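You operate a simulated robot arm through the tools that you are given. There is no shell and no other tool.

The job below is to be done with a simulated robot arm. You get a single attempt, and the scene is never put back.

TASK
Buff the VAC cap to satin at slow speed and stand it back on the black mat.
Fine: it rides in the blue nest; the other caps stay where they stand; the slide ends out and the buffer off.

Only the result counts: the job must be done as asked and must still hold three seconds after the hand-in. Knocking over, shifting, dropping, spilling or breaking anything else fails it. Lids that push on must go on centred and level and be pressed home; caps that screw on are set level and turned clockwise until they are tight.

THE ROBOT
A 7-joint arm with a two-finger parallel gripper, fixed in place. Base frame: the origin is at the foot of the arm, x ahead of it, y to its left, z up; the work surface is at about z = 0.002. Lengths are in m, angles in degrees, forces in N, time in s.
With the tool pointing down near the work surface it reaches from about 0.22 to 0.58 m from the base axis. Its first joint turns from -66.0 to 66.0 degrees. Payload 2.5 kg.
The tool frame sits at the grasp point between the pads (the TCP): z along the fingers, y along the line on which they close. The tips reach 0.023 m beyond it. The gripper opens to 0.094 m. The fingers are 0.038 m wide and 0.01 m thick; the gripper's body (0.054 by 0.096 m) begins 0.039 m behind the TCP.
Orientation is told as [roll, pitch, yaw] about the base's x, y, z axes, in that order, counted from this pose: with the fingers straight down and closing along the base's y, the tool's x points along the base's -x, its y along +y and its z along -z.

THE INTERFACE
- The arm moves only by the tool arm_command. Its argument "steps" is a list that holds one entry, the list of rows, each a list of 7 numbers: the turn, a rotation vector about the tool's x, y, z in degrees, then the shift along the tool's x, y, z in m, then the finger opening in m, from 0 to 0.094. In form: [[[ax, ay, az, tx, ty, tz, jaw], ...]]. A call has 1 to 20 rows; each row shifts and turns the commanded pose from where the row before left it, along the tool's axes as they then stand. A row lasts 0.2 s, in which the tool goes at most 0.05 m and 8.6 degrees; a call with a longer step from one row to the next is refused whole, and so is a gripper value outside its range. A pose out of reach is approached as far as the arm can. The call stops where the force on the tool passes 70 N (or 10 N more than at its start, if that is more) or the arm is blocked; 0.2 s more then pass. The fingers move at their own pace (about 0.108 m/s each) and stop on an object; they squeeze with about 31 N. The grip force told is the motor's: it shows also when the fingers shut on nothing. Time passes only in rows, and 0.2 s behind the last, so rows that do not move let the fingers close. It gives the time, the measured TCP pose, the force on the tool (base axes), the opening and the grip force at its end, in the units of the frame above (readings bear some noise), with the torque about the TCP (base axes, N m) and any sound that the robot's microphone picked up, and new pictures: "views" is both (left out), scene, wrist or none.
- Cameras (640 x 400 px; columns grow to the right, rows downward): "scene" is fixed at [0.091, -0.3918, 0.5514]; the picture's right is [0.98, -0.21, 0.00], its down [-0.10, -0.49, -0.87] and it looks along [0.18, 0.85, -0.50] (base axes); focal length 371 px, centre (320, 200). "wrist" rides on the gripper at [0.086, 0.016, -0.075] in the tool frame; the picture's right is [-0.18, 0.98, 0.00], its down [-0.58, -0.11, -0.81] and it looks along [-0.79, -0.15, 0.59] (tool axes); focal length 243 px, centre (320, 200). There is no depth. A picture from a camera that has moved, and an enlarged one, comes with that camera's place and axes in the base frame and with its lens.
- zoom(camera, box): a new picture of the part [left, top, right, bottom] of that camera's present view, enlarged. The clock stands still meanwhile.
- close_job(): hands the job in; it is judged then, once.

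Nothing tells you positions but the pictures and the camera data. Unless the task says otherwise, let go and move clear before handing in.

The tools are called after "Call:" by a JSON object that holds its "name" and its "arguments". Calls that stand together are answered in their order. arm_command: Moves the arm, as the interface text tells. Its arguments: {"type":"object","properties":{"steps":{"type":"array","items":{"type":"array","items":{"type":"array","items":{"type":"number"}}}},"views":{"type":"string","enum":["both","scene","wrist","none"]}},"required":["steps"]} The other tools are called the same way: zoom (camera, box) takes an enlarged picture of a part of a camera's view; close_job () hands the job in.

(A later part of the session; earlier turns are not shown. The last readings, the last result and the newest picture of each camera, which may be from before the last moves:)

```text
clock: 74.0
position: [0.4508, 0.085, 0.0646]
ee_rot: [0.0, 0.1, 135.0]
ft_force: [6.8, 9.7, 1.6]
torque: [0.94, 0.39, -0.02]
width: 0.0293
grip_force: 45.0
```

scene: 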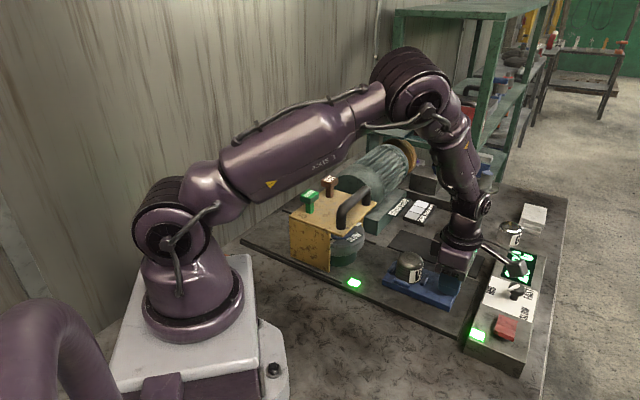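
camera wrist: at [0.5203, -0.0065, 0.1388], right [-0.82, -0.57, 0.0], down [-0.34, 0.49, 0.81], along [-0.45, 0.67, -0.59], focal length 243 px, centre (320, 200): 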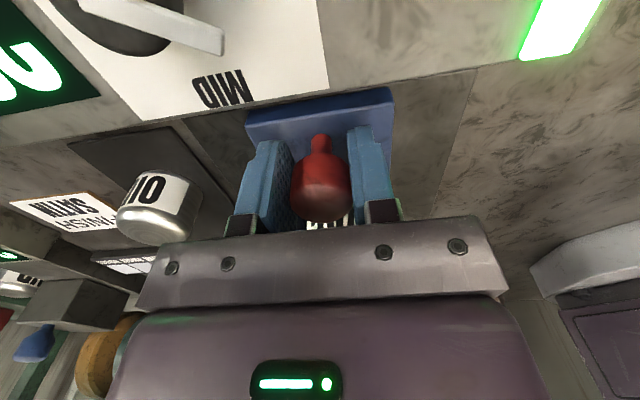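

Call:
{"name": "arm_command", "arguments": {"steps": [[[0, 0, 0, -0.008, -0.0006, 0.0004, 0.02], [0, 0, 0, -0.008, -0.0003, 0.0004, 0.02], [0, 0, 0, -0.008, -0.0003, 0.0004, 0.02], [0, 0, 0, -0.008, -0.0003, 0.0004, 0.02]]], "views": "both"}}

Call:
{"name": "zoom", "arguments": {"camera": "scene", "box": [310, 190, 490, 310]}}

```text
clock: 75.0
position: [0.4289, 0.1082, 0.0637]
ee_rot: [0.3, 0.0, 135.0]
ft_force: [-13.8, -15.5, 38.5]
torque: [-0.04, 0.32, 0.08]
width: 0.0297
grip_force: 44.6
camera wrist: at [0.4792, 0.0354, 0.138], right [-0.83, -0.56, 0.0], down [-0.33, 0.49, 0.8], along [-0.46, 0.66, -0.59], focal length 243 px, centre (320, 200)
```

scene: 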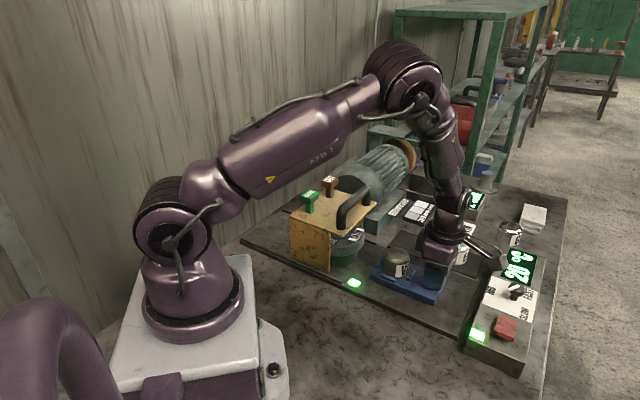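
wrist: 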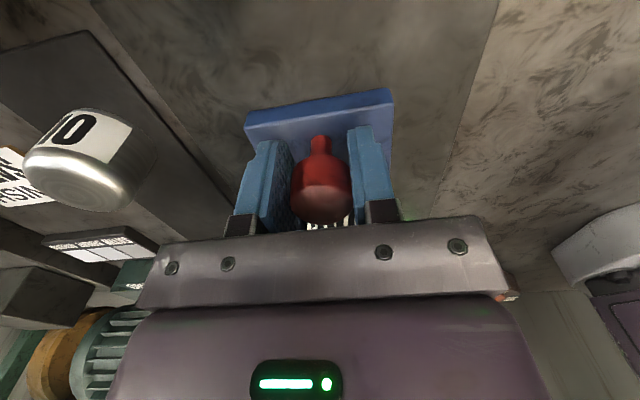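

```text
3.33 times, centred on (400, 250) of scene
camera zoom: at [0.0908, -0.3918, 0.5515], right [0.98, -0.21, 0.0], down [-0.1, -0.49, -0.87], along [0.18, 0.85, -0.5], focal length 1236 px, centre (53, 33)
```

zoom: 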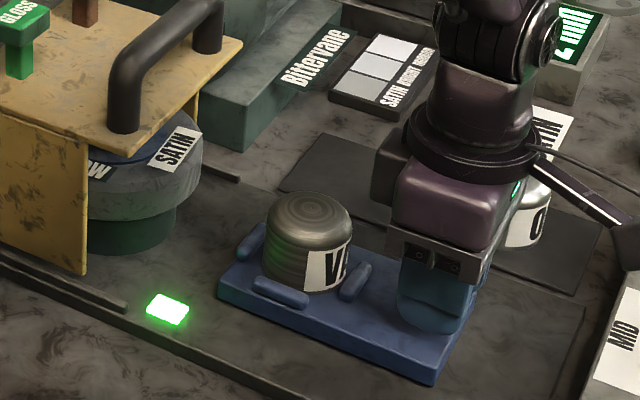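

Call:
{"name": "arm_command", "arguments": {"steps": [[[0, 0, 0, 0, 0.0012, -0.003, 0.02], [0, 0, 0, 0, 0, 0, 0.02]]], "views": "none"}}

Call:
{"name": "arm_command", "arguments": {"steps": [[[0, 0, 0, -0.008, 0, 0, 0.02], [0, 0, 0, -0.008, 0, 0, 0.02], [0, 0, 0, 0, 0, 0, 0.02]]], "views": "scene"}}

Call:
{"name": "zoom", "arguments": {"camera": "scene", "box": [310, 190, 490, 310]}}

```text
clock: 75.6
position: [0.4278, 0.1103, 0.0631]
ee_rot: [0.1, -0.2, 135.1]
ft_force: [2.8, 1.3, -19.0]
torque: [-0.88, -0.9, 0.01]
width: 0.0298
grip_force: 44.9
```

```text
clock: 76.4
position: [0.4159, 0.1216, 0.0639]
ee_rot: [-0.2, -0.1, 135.2]
ft_force: [14.0, 15.7, -36.9]
torque: [-0.05, -0.05, -0.11]
width: 0.0295
grip_force: 44.8
```

scene: 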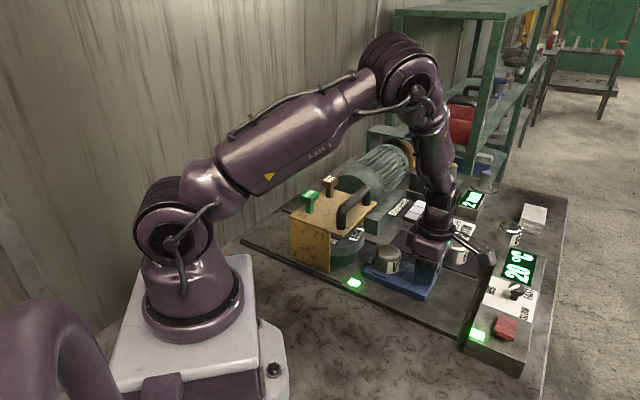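

```text
3.33 times, centred on (400, 250) of scene
camera zoom: at [0.0912, -0.3917, 0.5514], right [0.98, -0.21, 0.0], down [-0.1, -0.49, -0.87], along [0.18, 0.85, -0.5], focal length 1236 px, centre (53, 33)
```

zoom: 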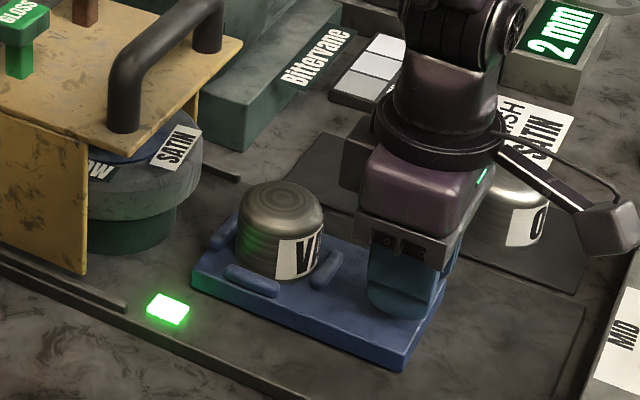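

The cap is approaching the wheel. I'll unload the side forces and creep in with small steps, watching the force.

Call:
{"name": "arm_command", "arguments": {"steps": [[[0, 0, 0, 0, -0.001, 0.0025, 0.02], [0, 0, 0, -0.006, 0, 0, 0.02], [0, 0, 0, -0.006, 0, 0, 0.02], [0, 0, 0, 0, 0, 0, 0.02]]], "views": "scene"}}

Call:
{"name": "zoom", "arguments": {"camera": "scene", "box": [310, 190, 490, 310]}}

```text
clock: 77.4
position: [0.4079, 0.1291, 0.0644]
ee_rot: [0.5, 0.2, 134.9]
ft_force: [-18.3, -19.4, 38.9]
torque: [-0.24, 0.22, 0.09]
width: 0.0299
grip_force: 44.7
```

scene: 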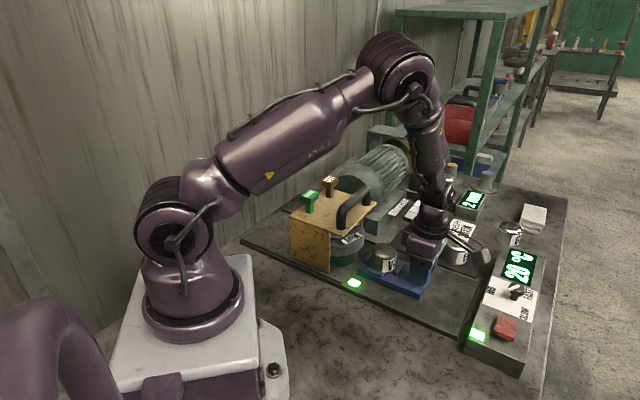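

```text
3.33 times, centred on (400, 250) of scene
camera zoom: at [0.0908, -0.3918, 0.5515], right [0.98, -0.21, 0.0], down [-0.1, -0.49, -0.87], along [0.18, 0.85, -0.5], focal length 1236 px, centre (53, 33)
```

zoom: 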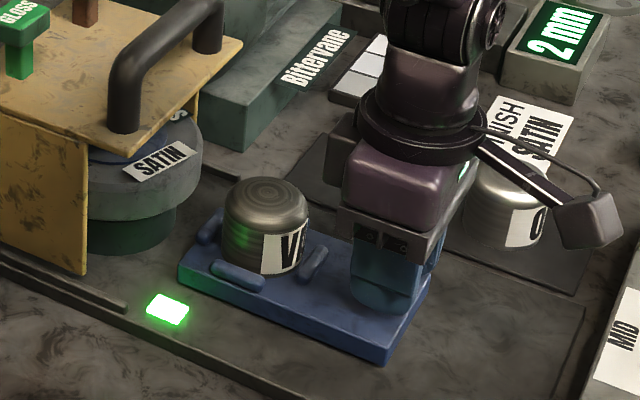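

Call:
{"name": "arm_command", "arguments": {"steps": [[[0, 0, 0, 0, 0.0006, -0.0012, 0.02], [0, 0, 0, -0.005, 0, 0, 0.02], [0, 0, 0, -0.005, 0, 0, 0.02], [0, 0, 0, 0, 0, 0, 0.02]]], "views": "both"}}

Call:
{"name": "zoom", "arguments": {"camera": "scene", "box": [320, 200, 440, 300]}}

```text
clock: 78.4
position: [0.4002, 0.1361, 0.0641]
ee_rot: [0.2, 0.0, 135.0]
ft_force: [-14.2, -15.4, 23.8]
torque: [-0.01, 0.25, 0.19]
width: 0.0295
grip_force: 45.4
camera wrist: at [0.4509, 0.0637, 0.1379], right [-0.82, -0.57, 0.0], down [-0.33, 0.49, 0.81], along [-0.46, 0.66, -0.59], focal length 243 px, centre (320, 200)
```

scene: 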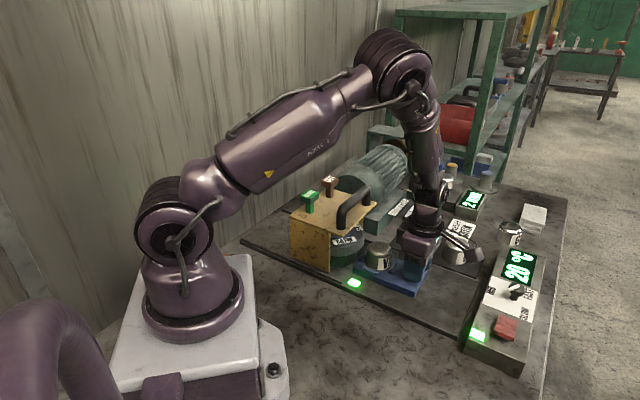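
wrist: 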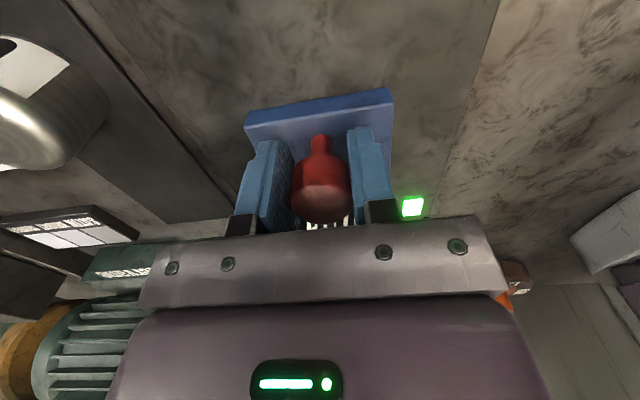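

```text
4.00 times, centred on (380, 250) of scene
camera zoom: at [0.0909, -0.3918, 0.5514], right [0.98, -0.21, 0.0], down [-0.1, -0.49, -0.87], along [0.18, 0.85, -0.5], focal length 1483 px, centre (80, 0)
```

zoom: 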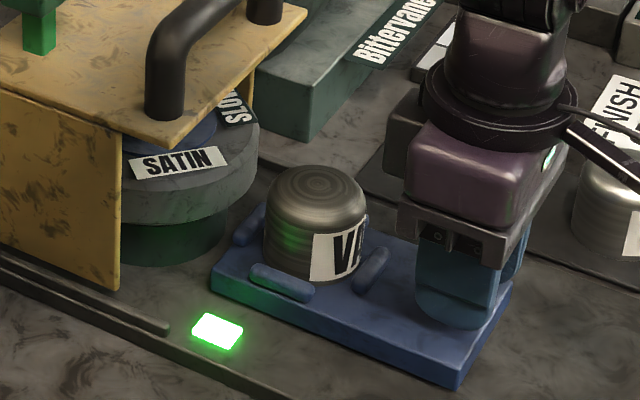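

Call:
{"name": "arm_command", "arguments": {"steps": [[[0, 0, 0, 0, 0.0005, -0.0008, 0.02], [0, 0, 0, -0.004, 0, 0, 0.02], [0, 0, 0, 0, 0, 0, 0.02]]], "views": "scene"}}

Call:
{"name": "zoom", "arguments": {"camera": "scene", "box": [320, 200, 440, 300]}}

Call:
{"name": "zoom", "arguments": {"camera": "scene", "box": [440, 180, 560, 300]}}

```text
clock: 79.2
position: [0.3983, 0.1393, 0.0638]
ee_rot: [0.2, -0.1, 135.0]
ft_force: [-7.7, -8.3, 1.5]
torque: [-0.25, -0.03, -0.03]
width: 0.0298
grip_force: 44.7
```

scene: 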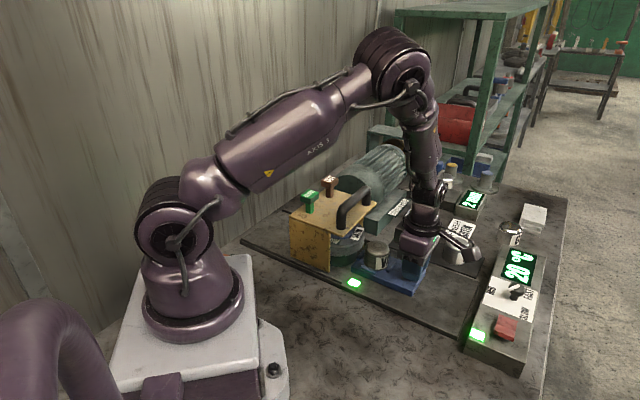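

```text
4.00 times, centred on (380, 250) of scene
camera zoom: at [0.091, -0.3918, 0.5515], right [0.98, -0.21, 0.0], down [-0.1, -0.49, -0.87], along [0.18, 0.85, -0.5], focal length 1483 px, centre (80, 0)
```

zoom: 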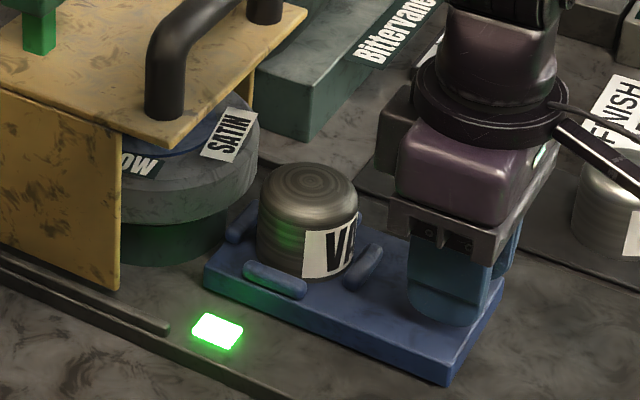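

```text
3.33 times, centred on (500, 240) of scene
camera zoom: at [0.091, -0.3918, 0.5515], right [0.98, -0.21, 0.0], down [-0.1, -0.49, -0.87], along [0.18, 0.85, -0.5], focal length 1236 px, centre (-280, 67)
```

zoom: 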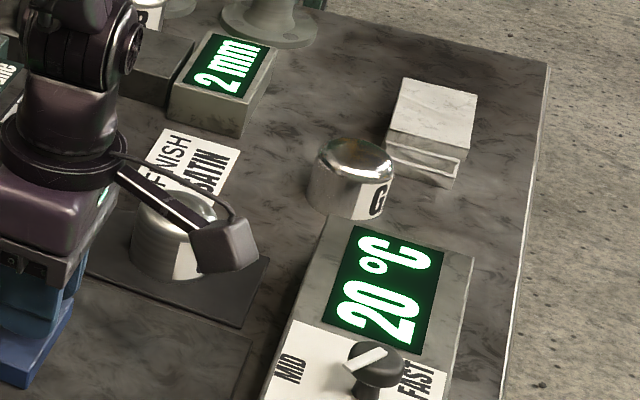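

Call:
{"name": "arm_command", "arguments": {"steps": [[[0, 0, 0, -0.005, 0.0003, 0, 0.02], [0, 0, 0, 0, 0, 0, 0.02]]], "views": "scene"}}

Call:
{"name": "zoom", "arguments": {"camera": "scene", "box": [320, 200, 440, 300]}}

```text
clock: 79.8
position: [0.3942, 0.1436, 0.0634]
ee_rot: [0.0, 0.0, 135.2]
ft_force: [8.8, 5.9, -34.8]
torque: [-0.43, -0.44, -0.13]
width: 0.0294
grip_force: 45.2
```

scene: 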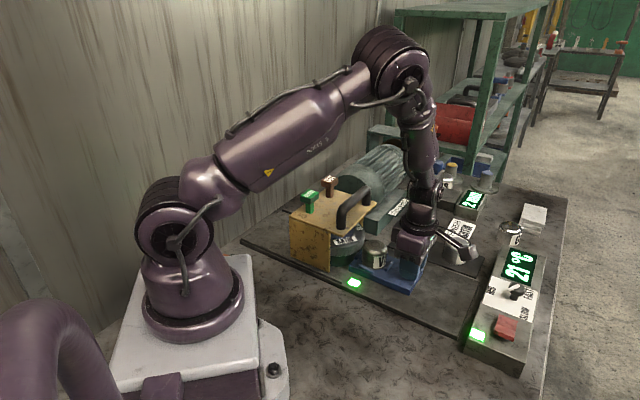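

```text
4.00 times, centred on (380, 250) of scene
camera zoom: at [0.0911, -0.3917, 0.5515], right [0.98, -0.21, 0.0], down [-0.1, -0.49, -0.87], along [0.18, 0.85, -0.5], focal length 1483 px, centre (80, 0)
```

zoom: 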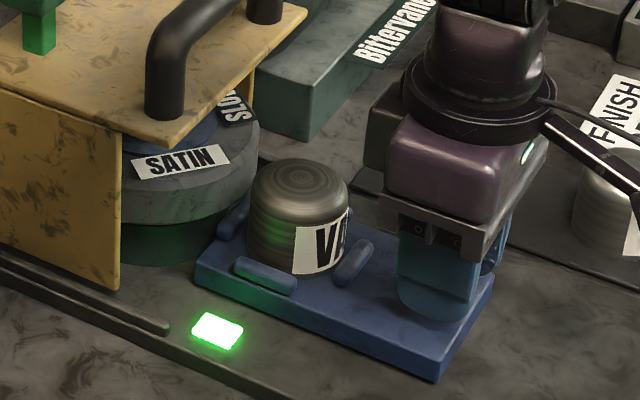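

The temperature display now seems to read 21 °C — contact has started. I'll check the displays and cap right away.

Call:
{"name": "zoom", "arguments": {"camera": "scene", "box": [440, 180, 560, 300]}}

Call:
{"name": "arm_command", "arguments": {"steps": [[[0, 0, 0, 0, 0, 0.001, 0.02]]], "views": "scene"}}

Call:
{"name": "zoom", "arguments": {"camera": "scene", "box": [440, 180, 560, 300]}}

Call:
{"name": "zoom", "arguments": {"camera": "scene", "box": [320, 200, 440, 300]}}

```text
3.33 times, centred on (500, 240) of scene
camera zoom: at [0.0911, -0.3917, 0.5515], right [0.98, -0.21, 0.0], down [-0.1, -0.49, -0.87], along [0.18, 0.85, -0.5], focal length 1236 px, centre (-280, 67)
```

zoom: 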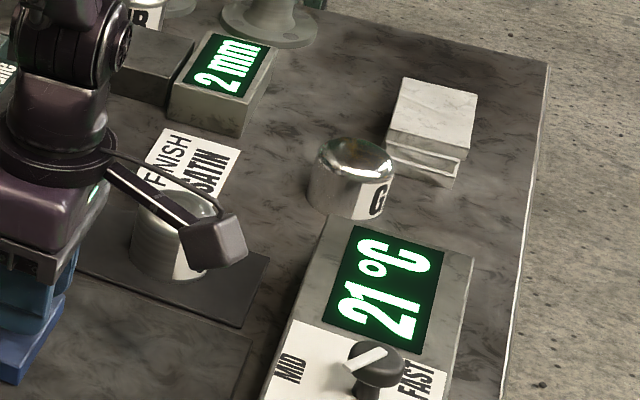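

```text
clock: 80.2
position: [0.3954, 0.144, 0.0638]
ee_rot: [-0.2, 0.0, 135.1]
ft_force: [4.9, 7.9, -27.3]
torque: [0.46, 0.41, 0.11]
width: 0.0294
grip_force: 45.1
```

scene: 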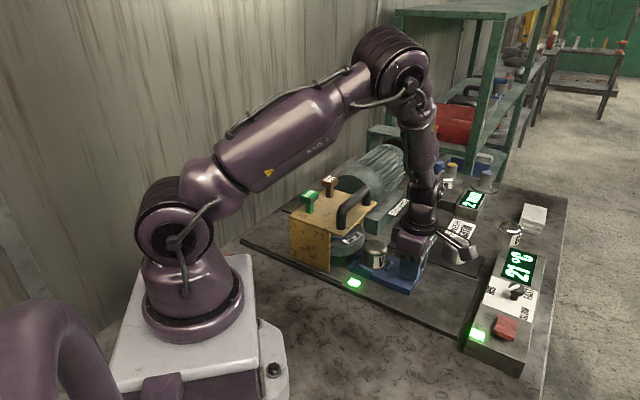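

```text
3.33 times, centred on (500, 240) of scene
camera zoom: at [0.0911, -0.3917, 0.5514], right [0.98, -0.21, 0.0], down [-0.1, -0.49, -0.87], along [0.18, 0.85, -0.5], focal length 1236 px, centre (-280, 67)
```

zoom: 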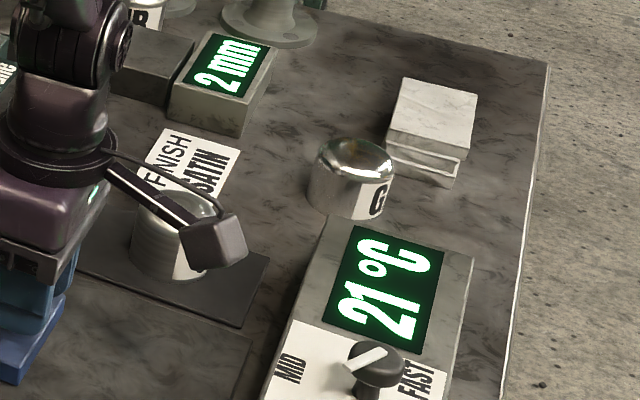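

```text
4.00 times, centred on (380, 250) of scene
camera zoom: at [0.0911, -0.3917, 0.5514], right [0.98, -0.21, 0.0], down [-0.1, -0.49, -0.87], along [0.18, 0.85, -0.5], focal length 1483 px, centre (80, 0)
```

zoom: 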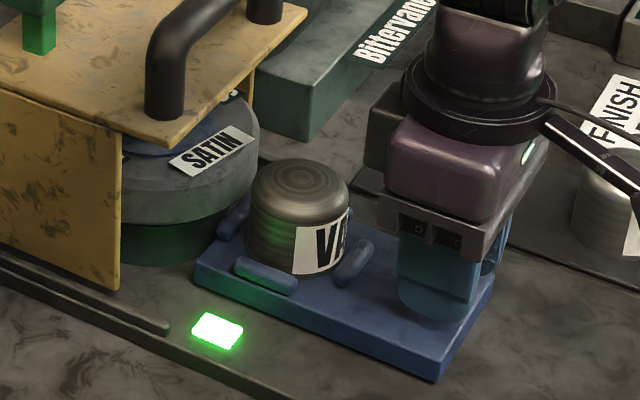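

Contact is light and the display reads 21 °C. I'll hold here briefly and keep watching.

Call:
{"name": "arm_command", "arguments": {"steps": [[[0, 0, 0, 0, 0, 0.0008, 0.02], [0, 0, 0, 0, 0, 0, 0.02], [0, 0, 0, 0, 0, 0, 0.02]]], "views": "scene"}}

Call:
{"name": "zoom", "arguments": {"camera": "scene", "box": [440, 180, 560, 300]}}

Call:
{"name": "zoom", "arguments": {"camera": "scene", "box": [340, 220, 420, 290]}}

```text
clock: 81.0
position: [0.3942, 0.1431, 0.0632]
ee_rot: [-0.2, 0.0, 135.0]
ft_force: [5.1, 7.2, -13.8]
torque: [0.72, 0.78, 0.02]
width: 0.0295
grip_force: 45.5
```

scene: 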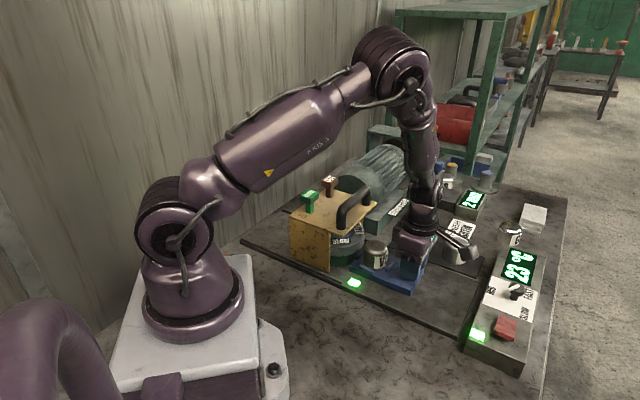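

```text
3.33 times, centred on (500, 240) of scene
camera zoom: at [0.091, -0.3918, 0.5514], right [0.98, -0.21, 0.0], down [-0.1, -0.49, -0.87], along [0.18, 0.85, -0.5], focal length 1236 px, centre (-280, 67)
```

zoom: 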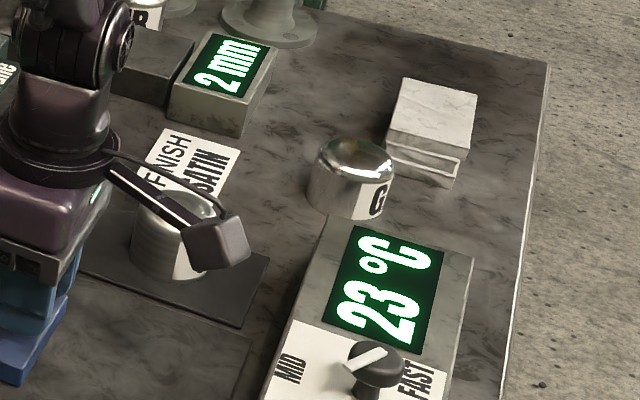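

```text
5.71 times, centred on (380, 255) of scene
camera zoom: at [0.091, -0.3918, 0.5514], right [0.98, -0.21, 0.0], down [-0.1, -0.49, -0.87], along [0.18, 0.85, -0.5], focal length 2118 px, centre (-23, -114)
```

zoom: 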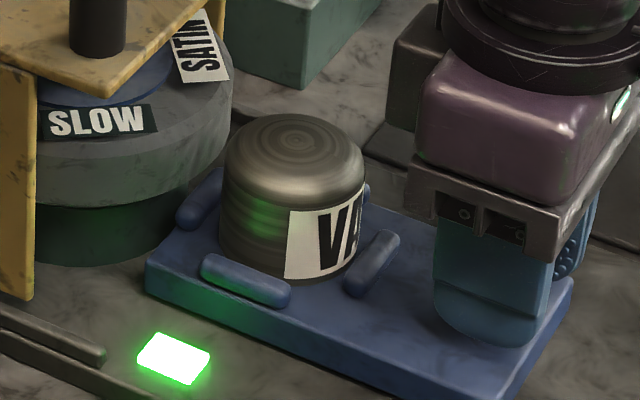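

The cap is warming (23 °C), so it is being buffed. I'll keep holding and check surface and temperature every second or so.

Call:
{"name": "arm_command", "arguments": {"steps": [[[0, 0, 0, 0, 0, 0, 0.02], [0, 0, 0, 0, 0, 0, 0.02], [0, 0, 0, 0, 0, 0, 0.02], [0, 0, 0, 0, 0, 0, 0.02]]], "views": "scene"}}

Call:
{"name": "zoom", "arguments": {"camera": "scene", "box": [440, 180, 560, 300]}}

Call:
{"name": "zoom", "arguments": {"camera": "scene", "box": [340, 220, 420, 290]}}

```text
clock: 82.0
position: [0.3946, 0.1423, 0.0627]
ee_rot: [-0.2, 0.0, 135.0]
ft_force: [6.4, 7.3, -6.9]
torque: [0.18, 0.16, -0.13]
width: 0.0297
grip_force: 45.3
```

scene: 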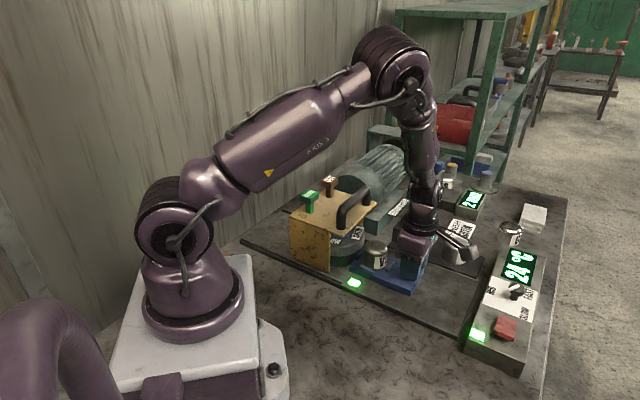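

```text
3.33 times, centred on (500, 240) of scene
camera zoom: at [0.091, -0.3918, 0.5514], right [0.98, -0.21, 0.0], down [-0.1, -0.49, -0.87], along [0.18, 0.85, -0.5], focal length 1236 px, centre (-280, 67)
```

zoom: 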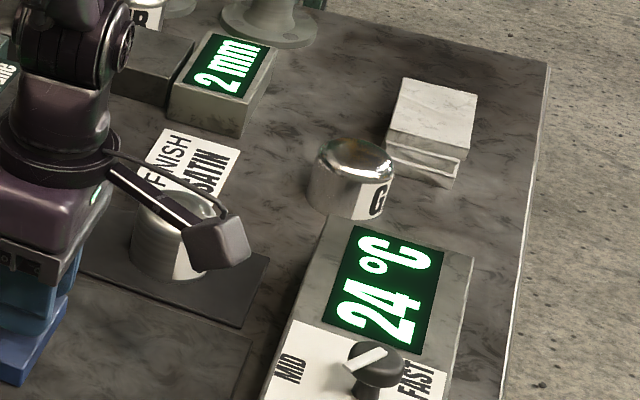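

```text
5.71 times, centred on (380, 255) of scene
camera zoom: at [0.091, -0.3918, 0.5514], right [0.98, -0.21, 0.0], down [-0.1, -0.49, -0.87], along [0.18, 0.85, -0.5], focal length 2118 px, centre (-23, -114)
```

zoom: 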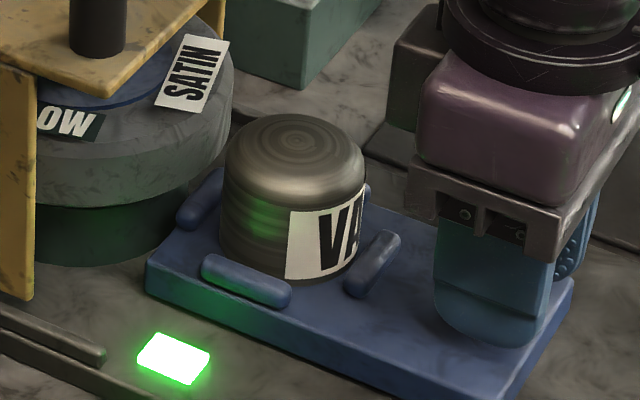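

Call:
{"name": "arm_command", "arguments": {"steps": [[[0, 0, 0, 0, 0, 0, 0.02], [0, 0, 0, 0, 0, 0, 0.02], [0, 0, 0, 0, 0, 0, 0.02], [0, 0, 0, 0, 0, 0, 0.02], [0, 0, 0, 0, 0, 0, 0.02], [0, 0, 0, 0, 0, 0, 0.02], [0, 0, 0, 0, 0, 0, 0.02], [0, 0, 0, 0, 0, 0, 0.02]]], "views": "scene"}}

Call:
{"name": "zoom", "arguments": {"camera": "scene", "box": [440, 180, 560, 300]}}

Call:
{"name": "zoom", "arguments": {"camera": "scene", "box": [340, 220, 420, 290]}}

```text
clock: 83.8
position: [0.3954, 0.1417, 0.0635]
ee_rot: [-0.1, -0.1, 135.1]
ft_force: [10.0, 8.0, 2.9]
torque: [-0.19, -0.31, -0.06]
width: 0.0297
grip_force: 44.9
```

scene: 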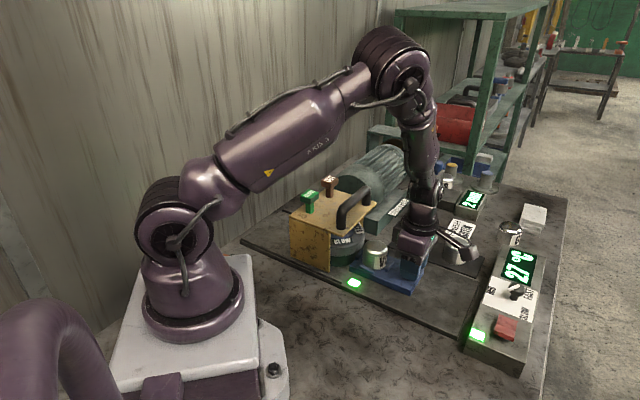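

```text
3.33 times, centred on (500, 240) of scene
camera zoom: at [0.091, -0.3918, 0.5514], right [0.98, -0.21, 0.0], down [-0.1, -0.49, -0.87], along [0.18, 0.85, -0.5], focal length 1236 px, centre (-280, 67)
```

zoom: 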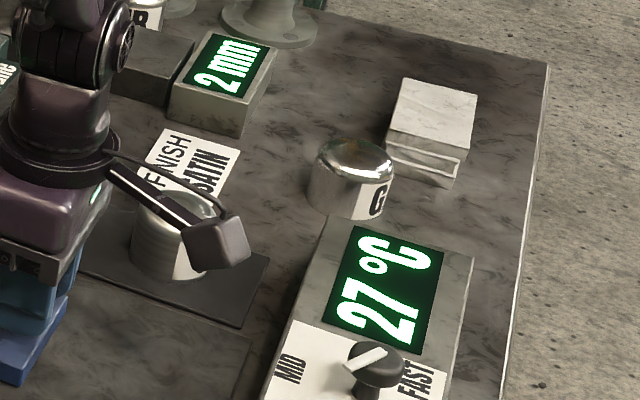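

```text
5.71 times, centred on (380, 255) of scene
camera zoom: at [0.091, -0.3918, 0.5514], right [0.98, -0.21, 0.0], down [-0.1, -0.49, -0.87], along [0.18, 0.85, -0.5], focal length 2118 px, centre (-23, -114)
```

zoom: 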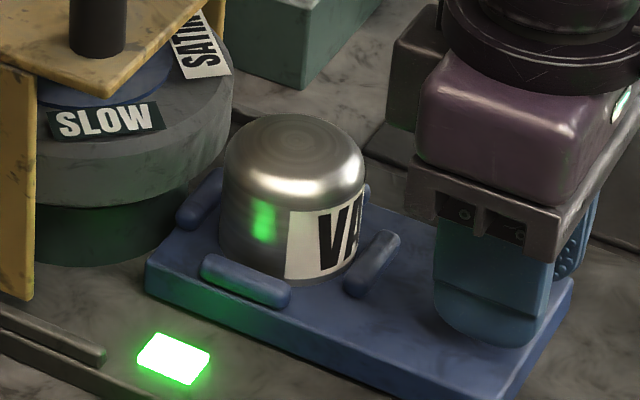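

The cap's surface has just changed from dull to a soft, smooth sheen (27 °C). I'll pull the slide back out now to stop buffing.

Call:
{"name": "arm_command", "arguments": {"steps": [[[0, 0, 0, 0.008, -0.0004, 0, 0.02], [0, 0, 0, 0.01, 0, 0, 0.02], [0, 0, 0, 0.01, 0, 0, 0.02]]], "views": "scene"}}

Call:
{"name": "zoom", "arguments": {"camera": "scene", "box": [340, 200, 440, 290]}}

```text
clock: 84.6
position: [0.4165, 0.1214, 0.0627]
ee_rot: [0.0, 0.2, 134.9]
ft_force: [-5.7, -3.3, 37.2]
torque: [0.21, 0.31, -0.13]
width: 0.0296
grip_force: 45.6
```

scene: 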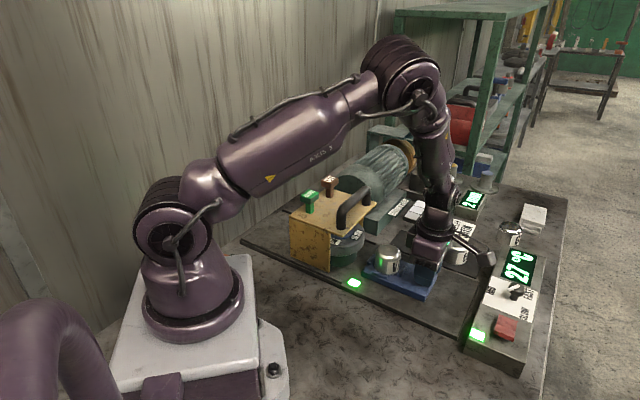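

```text
4.44 times, centred on (390, 245) of scene
camera zoom: at [0.0908, -0.3918, 0.5514], right [0.98, -0.21, 0.0], down [-0.1, -0.49, -0.87], along [0.18, 0.85, -0.5], focal length 1648 px, centre (9, 0)
```

zoom: 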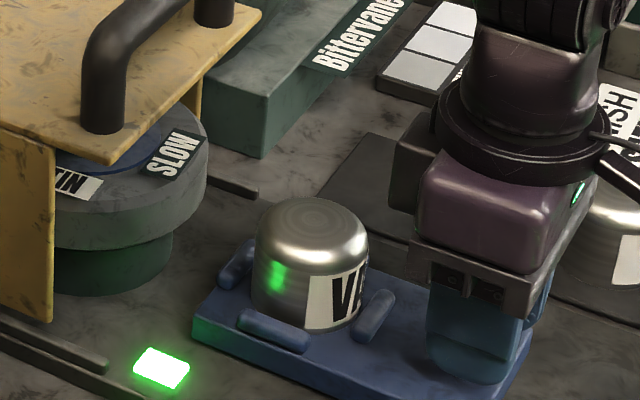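

Cap is off the wheel. I'll trim the load and continue pulling the slide out to its starting place.

Call:
{"name": "arm_command", "arguments": {"steps": [[[0, 0, 0, 0, 0, -0.0014, 0.02], [0, 0, 0, 0.01, 0, -0.0002, 0.02], [0, 0, 0, 0.01, 0, -0.0002, 0.02], [0, 0, 0, 0.01, 0, -0.0002, 0.02]]], "views": "none"}}

Call:
{"name": "arm_command", "arguments": {"steps": [[[0, 0, 0, 0, 0, 0, 0.02], [0, 0, 0, 0.008, 0, 0, 0.02], [0, 0, 0, 0.008, 0, 0, 0.02]]], "views": "scene"}}

Call:
{"name": "zoom", "arguments": {"camera": "scene", "box": [350, 200, 510, 320]}}

```text
clock: 85.6
position: [0.4359, 0.1011, 0.0641]
ee_rot: [0.3, 0.0, 135.1]
ft_force: [-3.9, -2.5, -6.7]
torque: [-0.33, -0.58, 0.17]
width: 0.0297
grip_force: 45.5
```

```text
clock: 86.4
position: [0.4471, 0.0913, 0.0635]
ee_rot: [0.3, -0.1, 135.0]
ft_force: [-6.1, -3.7, -23.2]
torque: [0.03, -0.12, 0.03]
width: 0.0298
grip_force: 45.2
```

scene: 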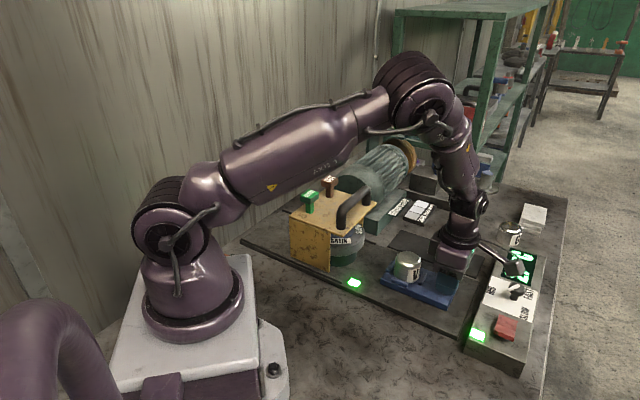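

```text
3.33 times, centred on (430, 260) of scene
camera zoom: at [0.0911, -0.3917, 0.5514], right [0.98, -0.21, 0.0], down [-0.1, -0.49, -0.87], along [0.18, 0.85, -0.5], focal length 1236 px, centre (-47, 0)
```

zoom: 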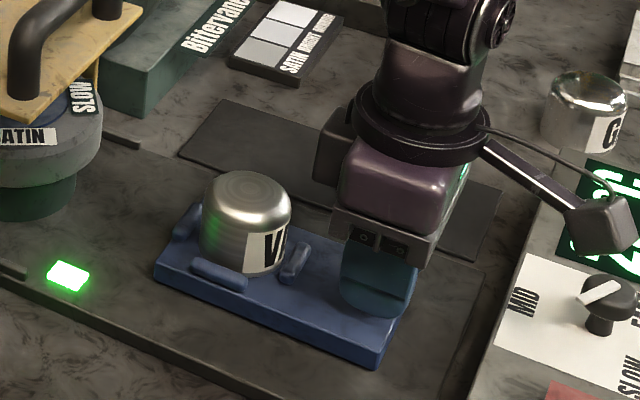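

Call:
{"name": "arm_command", "arguments": {"steps": [[[0, 0, 0, 0.008, 0.0003, 0.0008, 0.02], [0, 0, 0, 0.008, 0, 0, 0.02], [0, 0, 0, 0.008, 0, 0, 0.02], [0, 0, 0, 0.006, 0, 0, 0.02], [0, 0, 0, 0, 0, 0, 0.02]]], "views": "scene"}}

Call:
{"name": "zoom", "arguments": {"camera": "scene", "box": [350, 200, 510, 320]}}

```text
clock: 87.6
position: [0.4695, 0.0679, 0.0648]
ee_rot: [0.1, -0.1, 134.9]
ft_force: [-7.6, -6.5, -22.1]
torque: [0.11, 0.1, -0.08]
width: 0.0293
grip_force: 45.7
```

scene: 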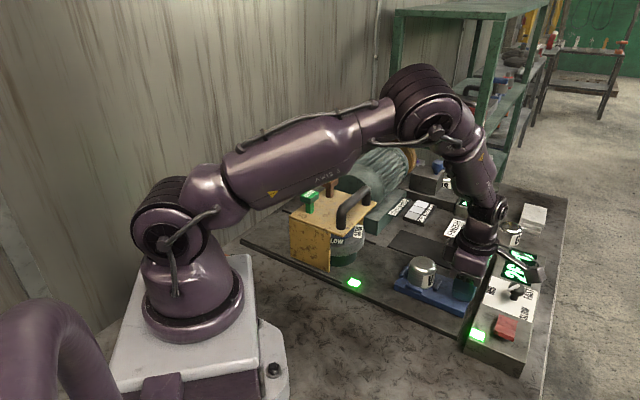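

```text
3.33 times, centred on (430, 260) of scene
camera zoom: at [0.0911, -0.3917, 0.5514], right [0.98, -0.21, 0.0], down [-0.1, -0.49, -0.87], along [0.18, 0.85, -0.5], focal length 1236 px, centre (-47, 0)
```

zoom: 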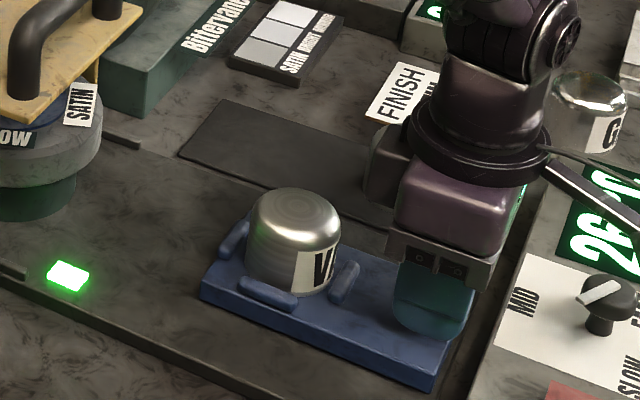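

Call:
{"name": "arm_command", "arguments": {"steps": [[[0, 0, 0, 0.003, 0.0002, 0.0008, 0.02], [0, 0, 0, 0, 0, 0, 0.02]]], "views": "none"}}

Call:
{"name": "arm_command", "arguments": {"steps": [[[0, 0, 0, 0.003, 0, 0, 0.02], [0, 0, 0, 0, 0, 0, 0.02]]], "views": "both"}}

Call:
{"name": "zoom", "arguments": {"camera": "scene", "box": [380, 230, 480, 320]}}

```text
clock: 88.2
position: [0.4715, 0.067, 0.063]
ee_rot: [0.1, 0.0, 135.0]
ft_force: [-12.0, -11.4, -3.8]
torque: [0.8, 0.97, 0.16]
width: 0.0296
grip_force: 45.6
```

```text
clock: 88.8
position: [0.472, 0.0672, 0.0637]
ee_rot: [0.2, -0.2, 135.3]
ft_force: [-25.7, 1.5, 6.6]
torque: [-0.74, -0.4, 0.18]
width: 0.0297
grip_force: 44.6
camera wrist: at [0.5216, -0.0065, 0.1376], right [-0.82, -0.57, 0.0], down [-0.33, 0.49, 0.81], along [-0.46, 0.66, -0.59], focal length 243 px, centre (320, 200)
```

scene: 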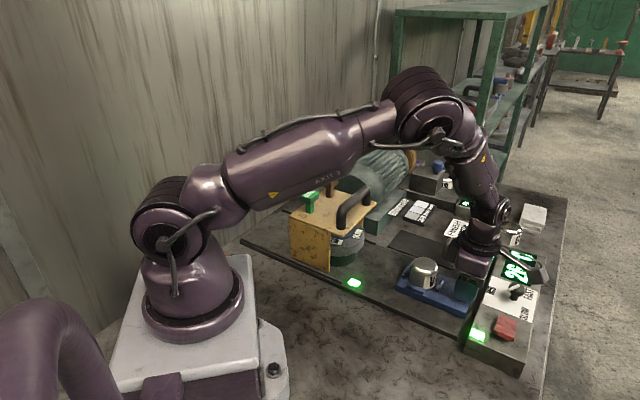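
wrist: 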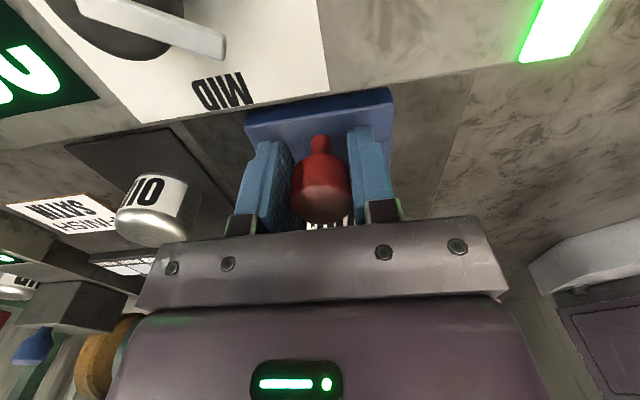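

```text
4.44 times, centred on (430, 275) of scene
camera zoom: at [0.091, -0.3917, 0.5515], right [0.98, -0.21, 0.0], down [-0.1, -0.49, -0.87], along [0.18, 0.85, -0.5], focal length 1648 px, centre (-169, -133)
```

zoom: 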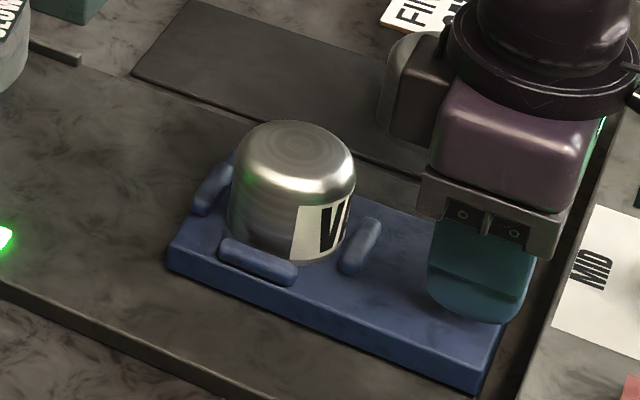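

The slide is fully out against its stop (≈19 N). I'll relax, open and rise, then inspect the cap's finish up close.

Call:
{"name": "arm_command", "arguments": {"steps": [[[0, 0, 0, -0.0012, 0, 0, 0.02], [0, 0, 0, 0, 0, 0, 0.07], [0, 0, 0, 0, 0, 0, 0.07], [0, 0, 0, 0, 0, -0.03, 0.07], [0, 0, 0, 0, 0, -0.04, 0.07], [0, 0, 0, 0, 0, -0.03, 0.07]]], "views": "both"}}

Call:
{"name": "zoom", "arguments": {"camera": "wrist", "box": [220, 40, 420, 200]}}

Call:
{"name": "zoom", "arguments": {"camera": "scene", "box": [390, 190, 530, 310]}}

Call:
{"name": "zoom", "arguments": {"camera": "wrist", "box": [60, 80, 260, 240]}}

```text
clock: 90.2
position: [0.4716, 0.0646, 0.1631]
ee_rot: [0.0, -0.1, 135.1]
ft_force: [-0.1, 0.1, 0.0]
torque: [0.0, 0.02, -0.01]
width: 0.07
grip_force: 0.1
camera wrist: at [0.5213, -0.0078, 0.2385], right [-0.82, -0.57, 0.0], down [-0.33, 0.49, 0.81], along [-0.46, 0.67, -0.59], focal length 243 px, centre (320, 200)
```

scene: 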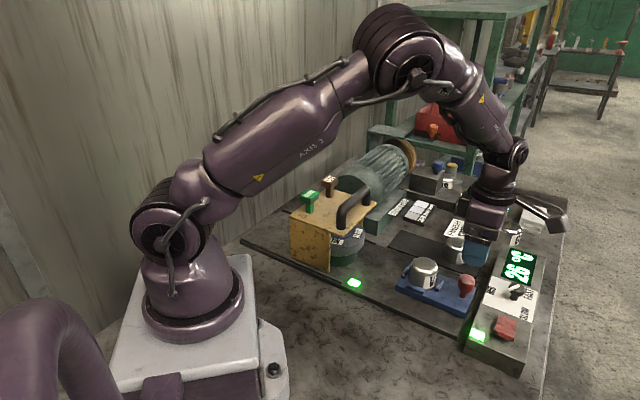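
wrist: 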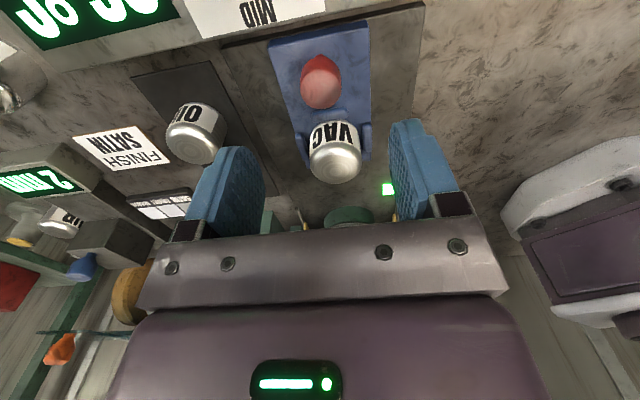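

```text
2.50 times, centred on (320, 120) of wrist
camera zoom: at [0.5213, -0.0078, 0.2385], right [-0.82, -0.57, 0.0], down [-0.33, 0.49, 0.81], along [-0.46, 0.67, -0.59], focal length 606 px, centre (320, 400)
```

zoom: 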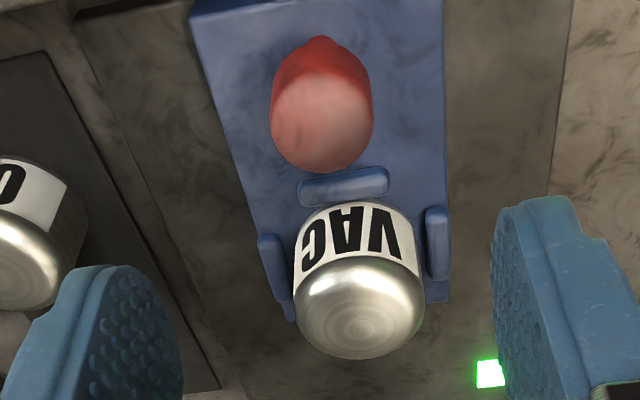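

```text
3.33 times, centred on (460, 250) of scene
camera zoom: at [0.091, -0.3918, 0.5514], right [0.98, -0.21, 0.0], down [-0.1, -0.49, -0.87], along [0.18, 0.85, -0.5], focal length 1236 px, centre (-147, 33)
```

zoom: 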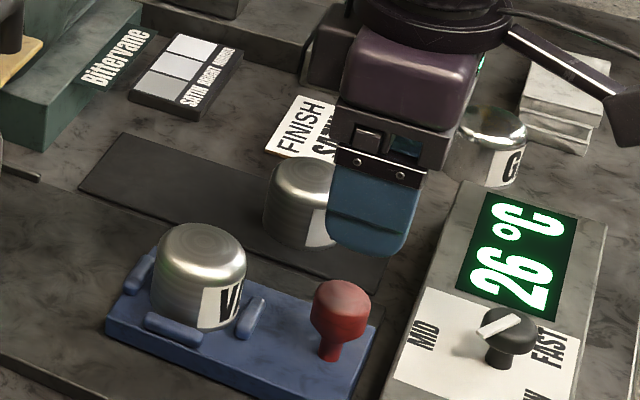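

```text
2.50 times, centred on (160, 160) of wrist
camera zoom: at [0.5213, -0.0078, 0.2385], right [-0.82, -0.57, 0.0], down [-0.33, 0.49, 0.81], along [-0.46, 0.67, -0.59], focal length 606 px, centre (720, 300)
```

zoom: 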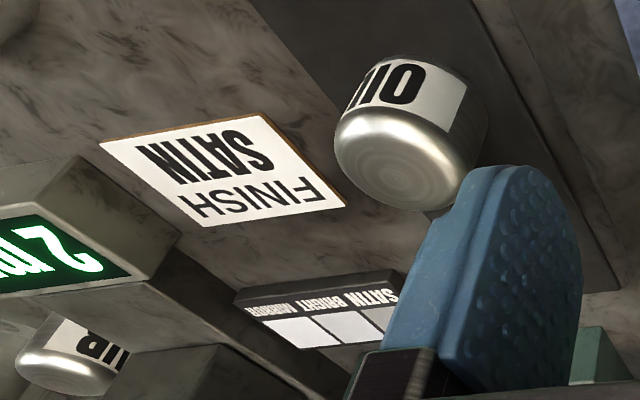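

The VAC cap now matches a satin sheen, like the neighbouring OIL cap; the slide is out. Next I switch the buffer off at the rocker's now-raised far end.

Call:
{"name": "arm_command", "arguments": {"steps": [[[0, 0, 0, 0.0246, 0.0257, 0, 0.03], [0, 0, 0, 0.0246, 0.0257, 0, 0.0], [0, 0, 0, 0.0247, 0.0256, 0, 0.0], [0, 0, 0, 0, 0, 0.03, 0.0], [0, 0, 0, 0, 0, 0.02, 0.0], [0, 0, 0, 0, 0, 0, 0.0]]], "views": "both"}}

Call:
{"name": "zoom", "arguments": {"camera": "wrist", "box": [200, 20, 440, 200]}}

Call:
{"name": "zoom", "arguments": {"camera": "scene", "box": [440, 270, 560, 380]}}

```text
clock: 91.6
position: [0.4696, -0.0404, 0.1124]
ee_rot: [0.1, 0.0, 135.0]
ft_force: [0.0, -0.3, 1.1]
torque: [-0.02, 0.01, 0.0]
width: 0.0
grip_force: 31.1
camera wrist: at [0.5199, -0.114, 0.1867], right [-0.82, -0.57, 0.0], down [-0.33, 0.49, 0.81], along [-0.46, 0.67, -0.59], focal length 243 px, centre (320, 200)
```

scene: 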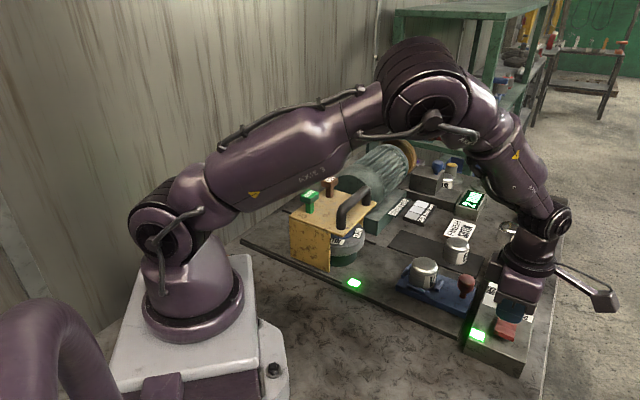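
wrist: 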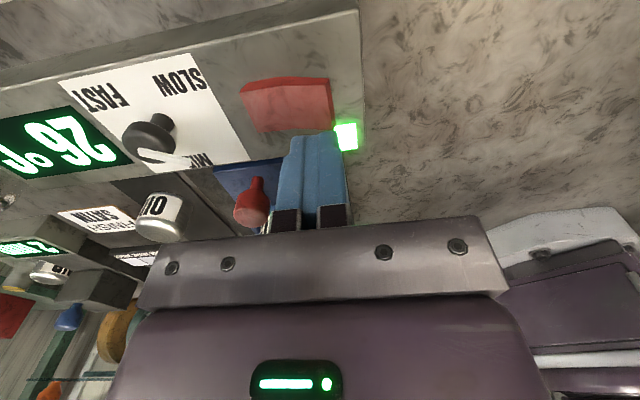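

```text
2.22 times, centred on (320, 110) of wrist
camera zoom: at [0.5199, -0.114, 0.1867], right [-0.82, -0.57, 0.0], down [-0.33, 0.49, 0.81], along [-0.46, 0.67, -0.59], focal length 539 px, centre (320, 400)
```

zoom: 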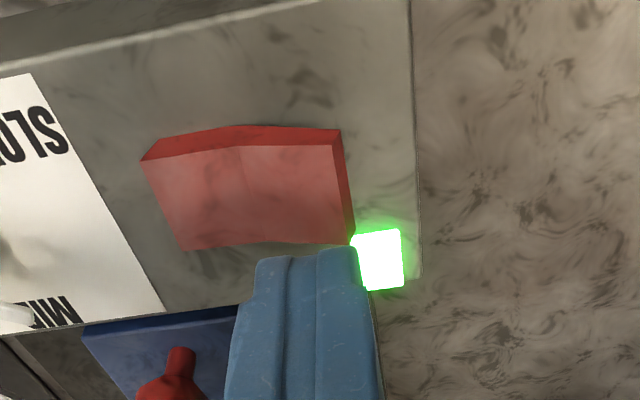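

```text
3.64 times, centred on (500, 325) of scene
camera zoom: at [0.091, -0.3918, 0.5514], right [0.98, -0.21, 0.0], down [-0.1, -0.49, -0.87], along [0.18, 0.85, -0.5], focal length 1348 px, centre (-334, -254)
```

zoom: 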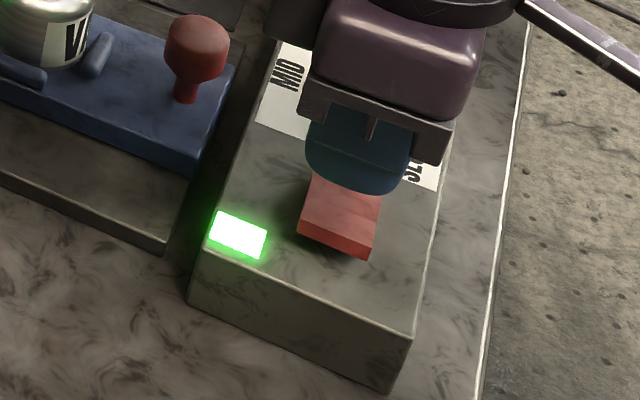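

Fingertips are over the raised far end. Pressing it down to switch off.

Call:
{"name": "arm_command", "arguments": {"steps": [[[0, 0, 0, 0, -0.002, 0.02, 0.0], [0, 0, 0, 0, 0, 0.009, 0.0], [0, 0, 0, 0, 0, 0.006, 0.0], [0, 0, 0, 0, 0, 0.0035, 0.0], [0, 0, 0, 0, 0, 0, 0.0]]], "views": "both"}}

Call:
{"name": "zoom", "arguments": {"camera": "wrist", "box": [200, 20, 440, 200]}}

```text
clock: 92.8
position: [0.4717, -0.0413, 0.0774]
ee_rot: [0.2, 0.1, 135.1]
ft_force: [-25.9, -6.0, 41.7]
torque: [0.07, 0.26, 0.03]
width: 0.0
grip_force: 31.4
camera wrist: at [0.5212, -0.1137, 0.1518], right [-0.83, -0.56, 0.0], down [-0.33, 0.49, 0.81], along [-0.46, 0.66, -0.59], focal length 243 px, centre (320, 200)
```

scene: 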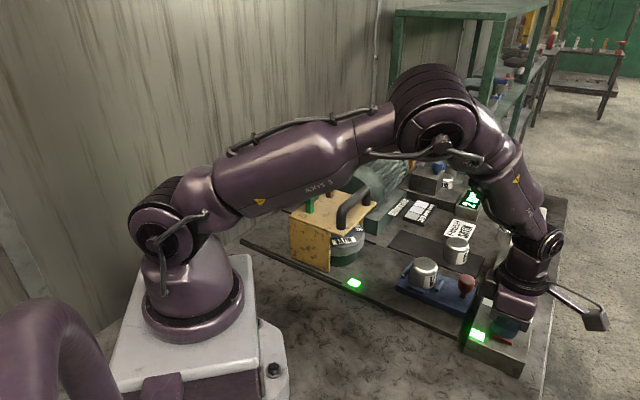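
wrist: 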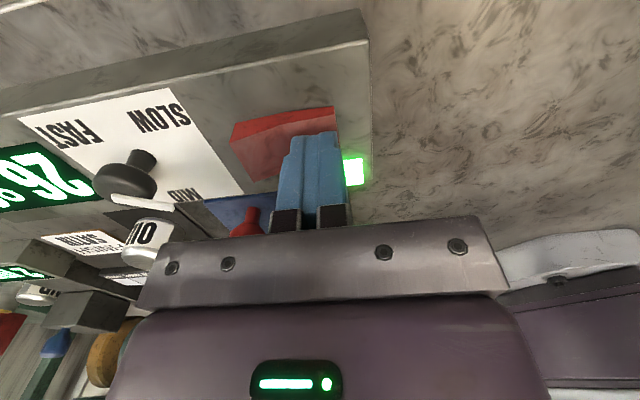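

```text
2.22 times, centred on (320, 110) of wrist
camera zoom: at [0.5212, -0.1137, 0.1518], right [-0.83, -0.56, 0.0], down [-0.33, 0.49, 0.81], along [-0.46, 0.66, -0.59], focal length 539 px, centre (320, 400)
```

zoom: 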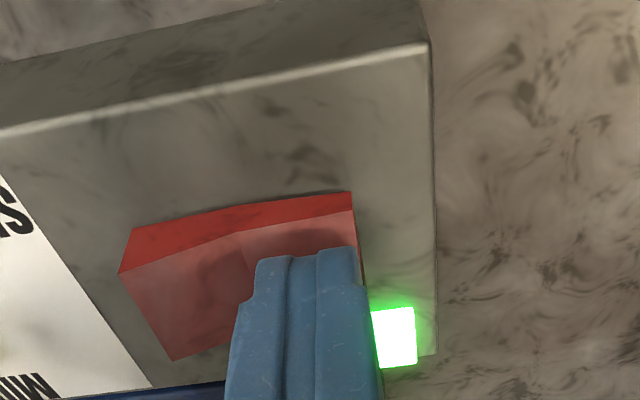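

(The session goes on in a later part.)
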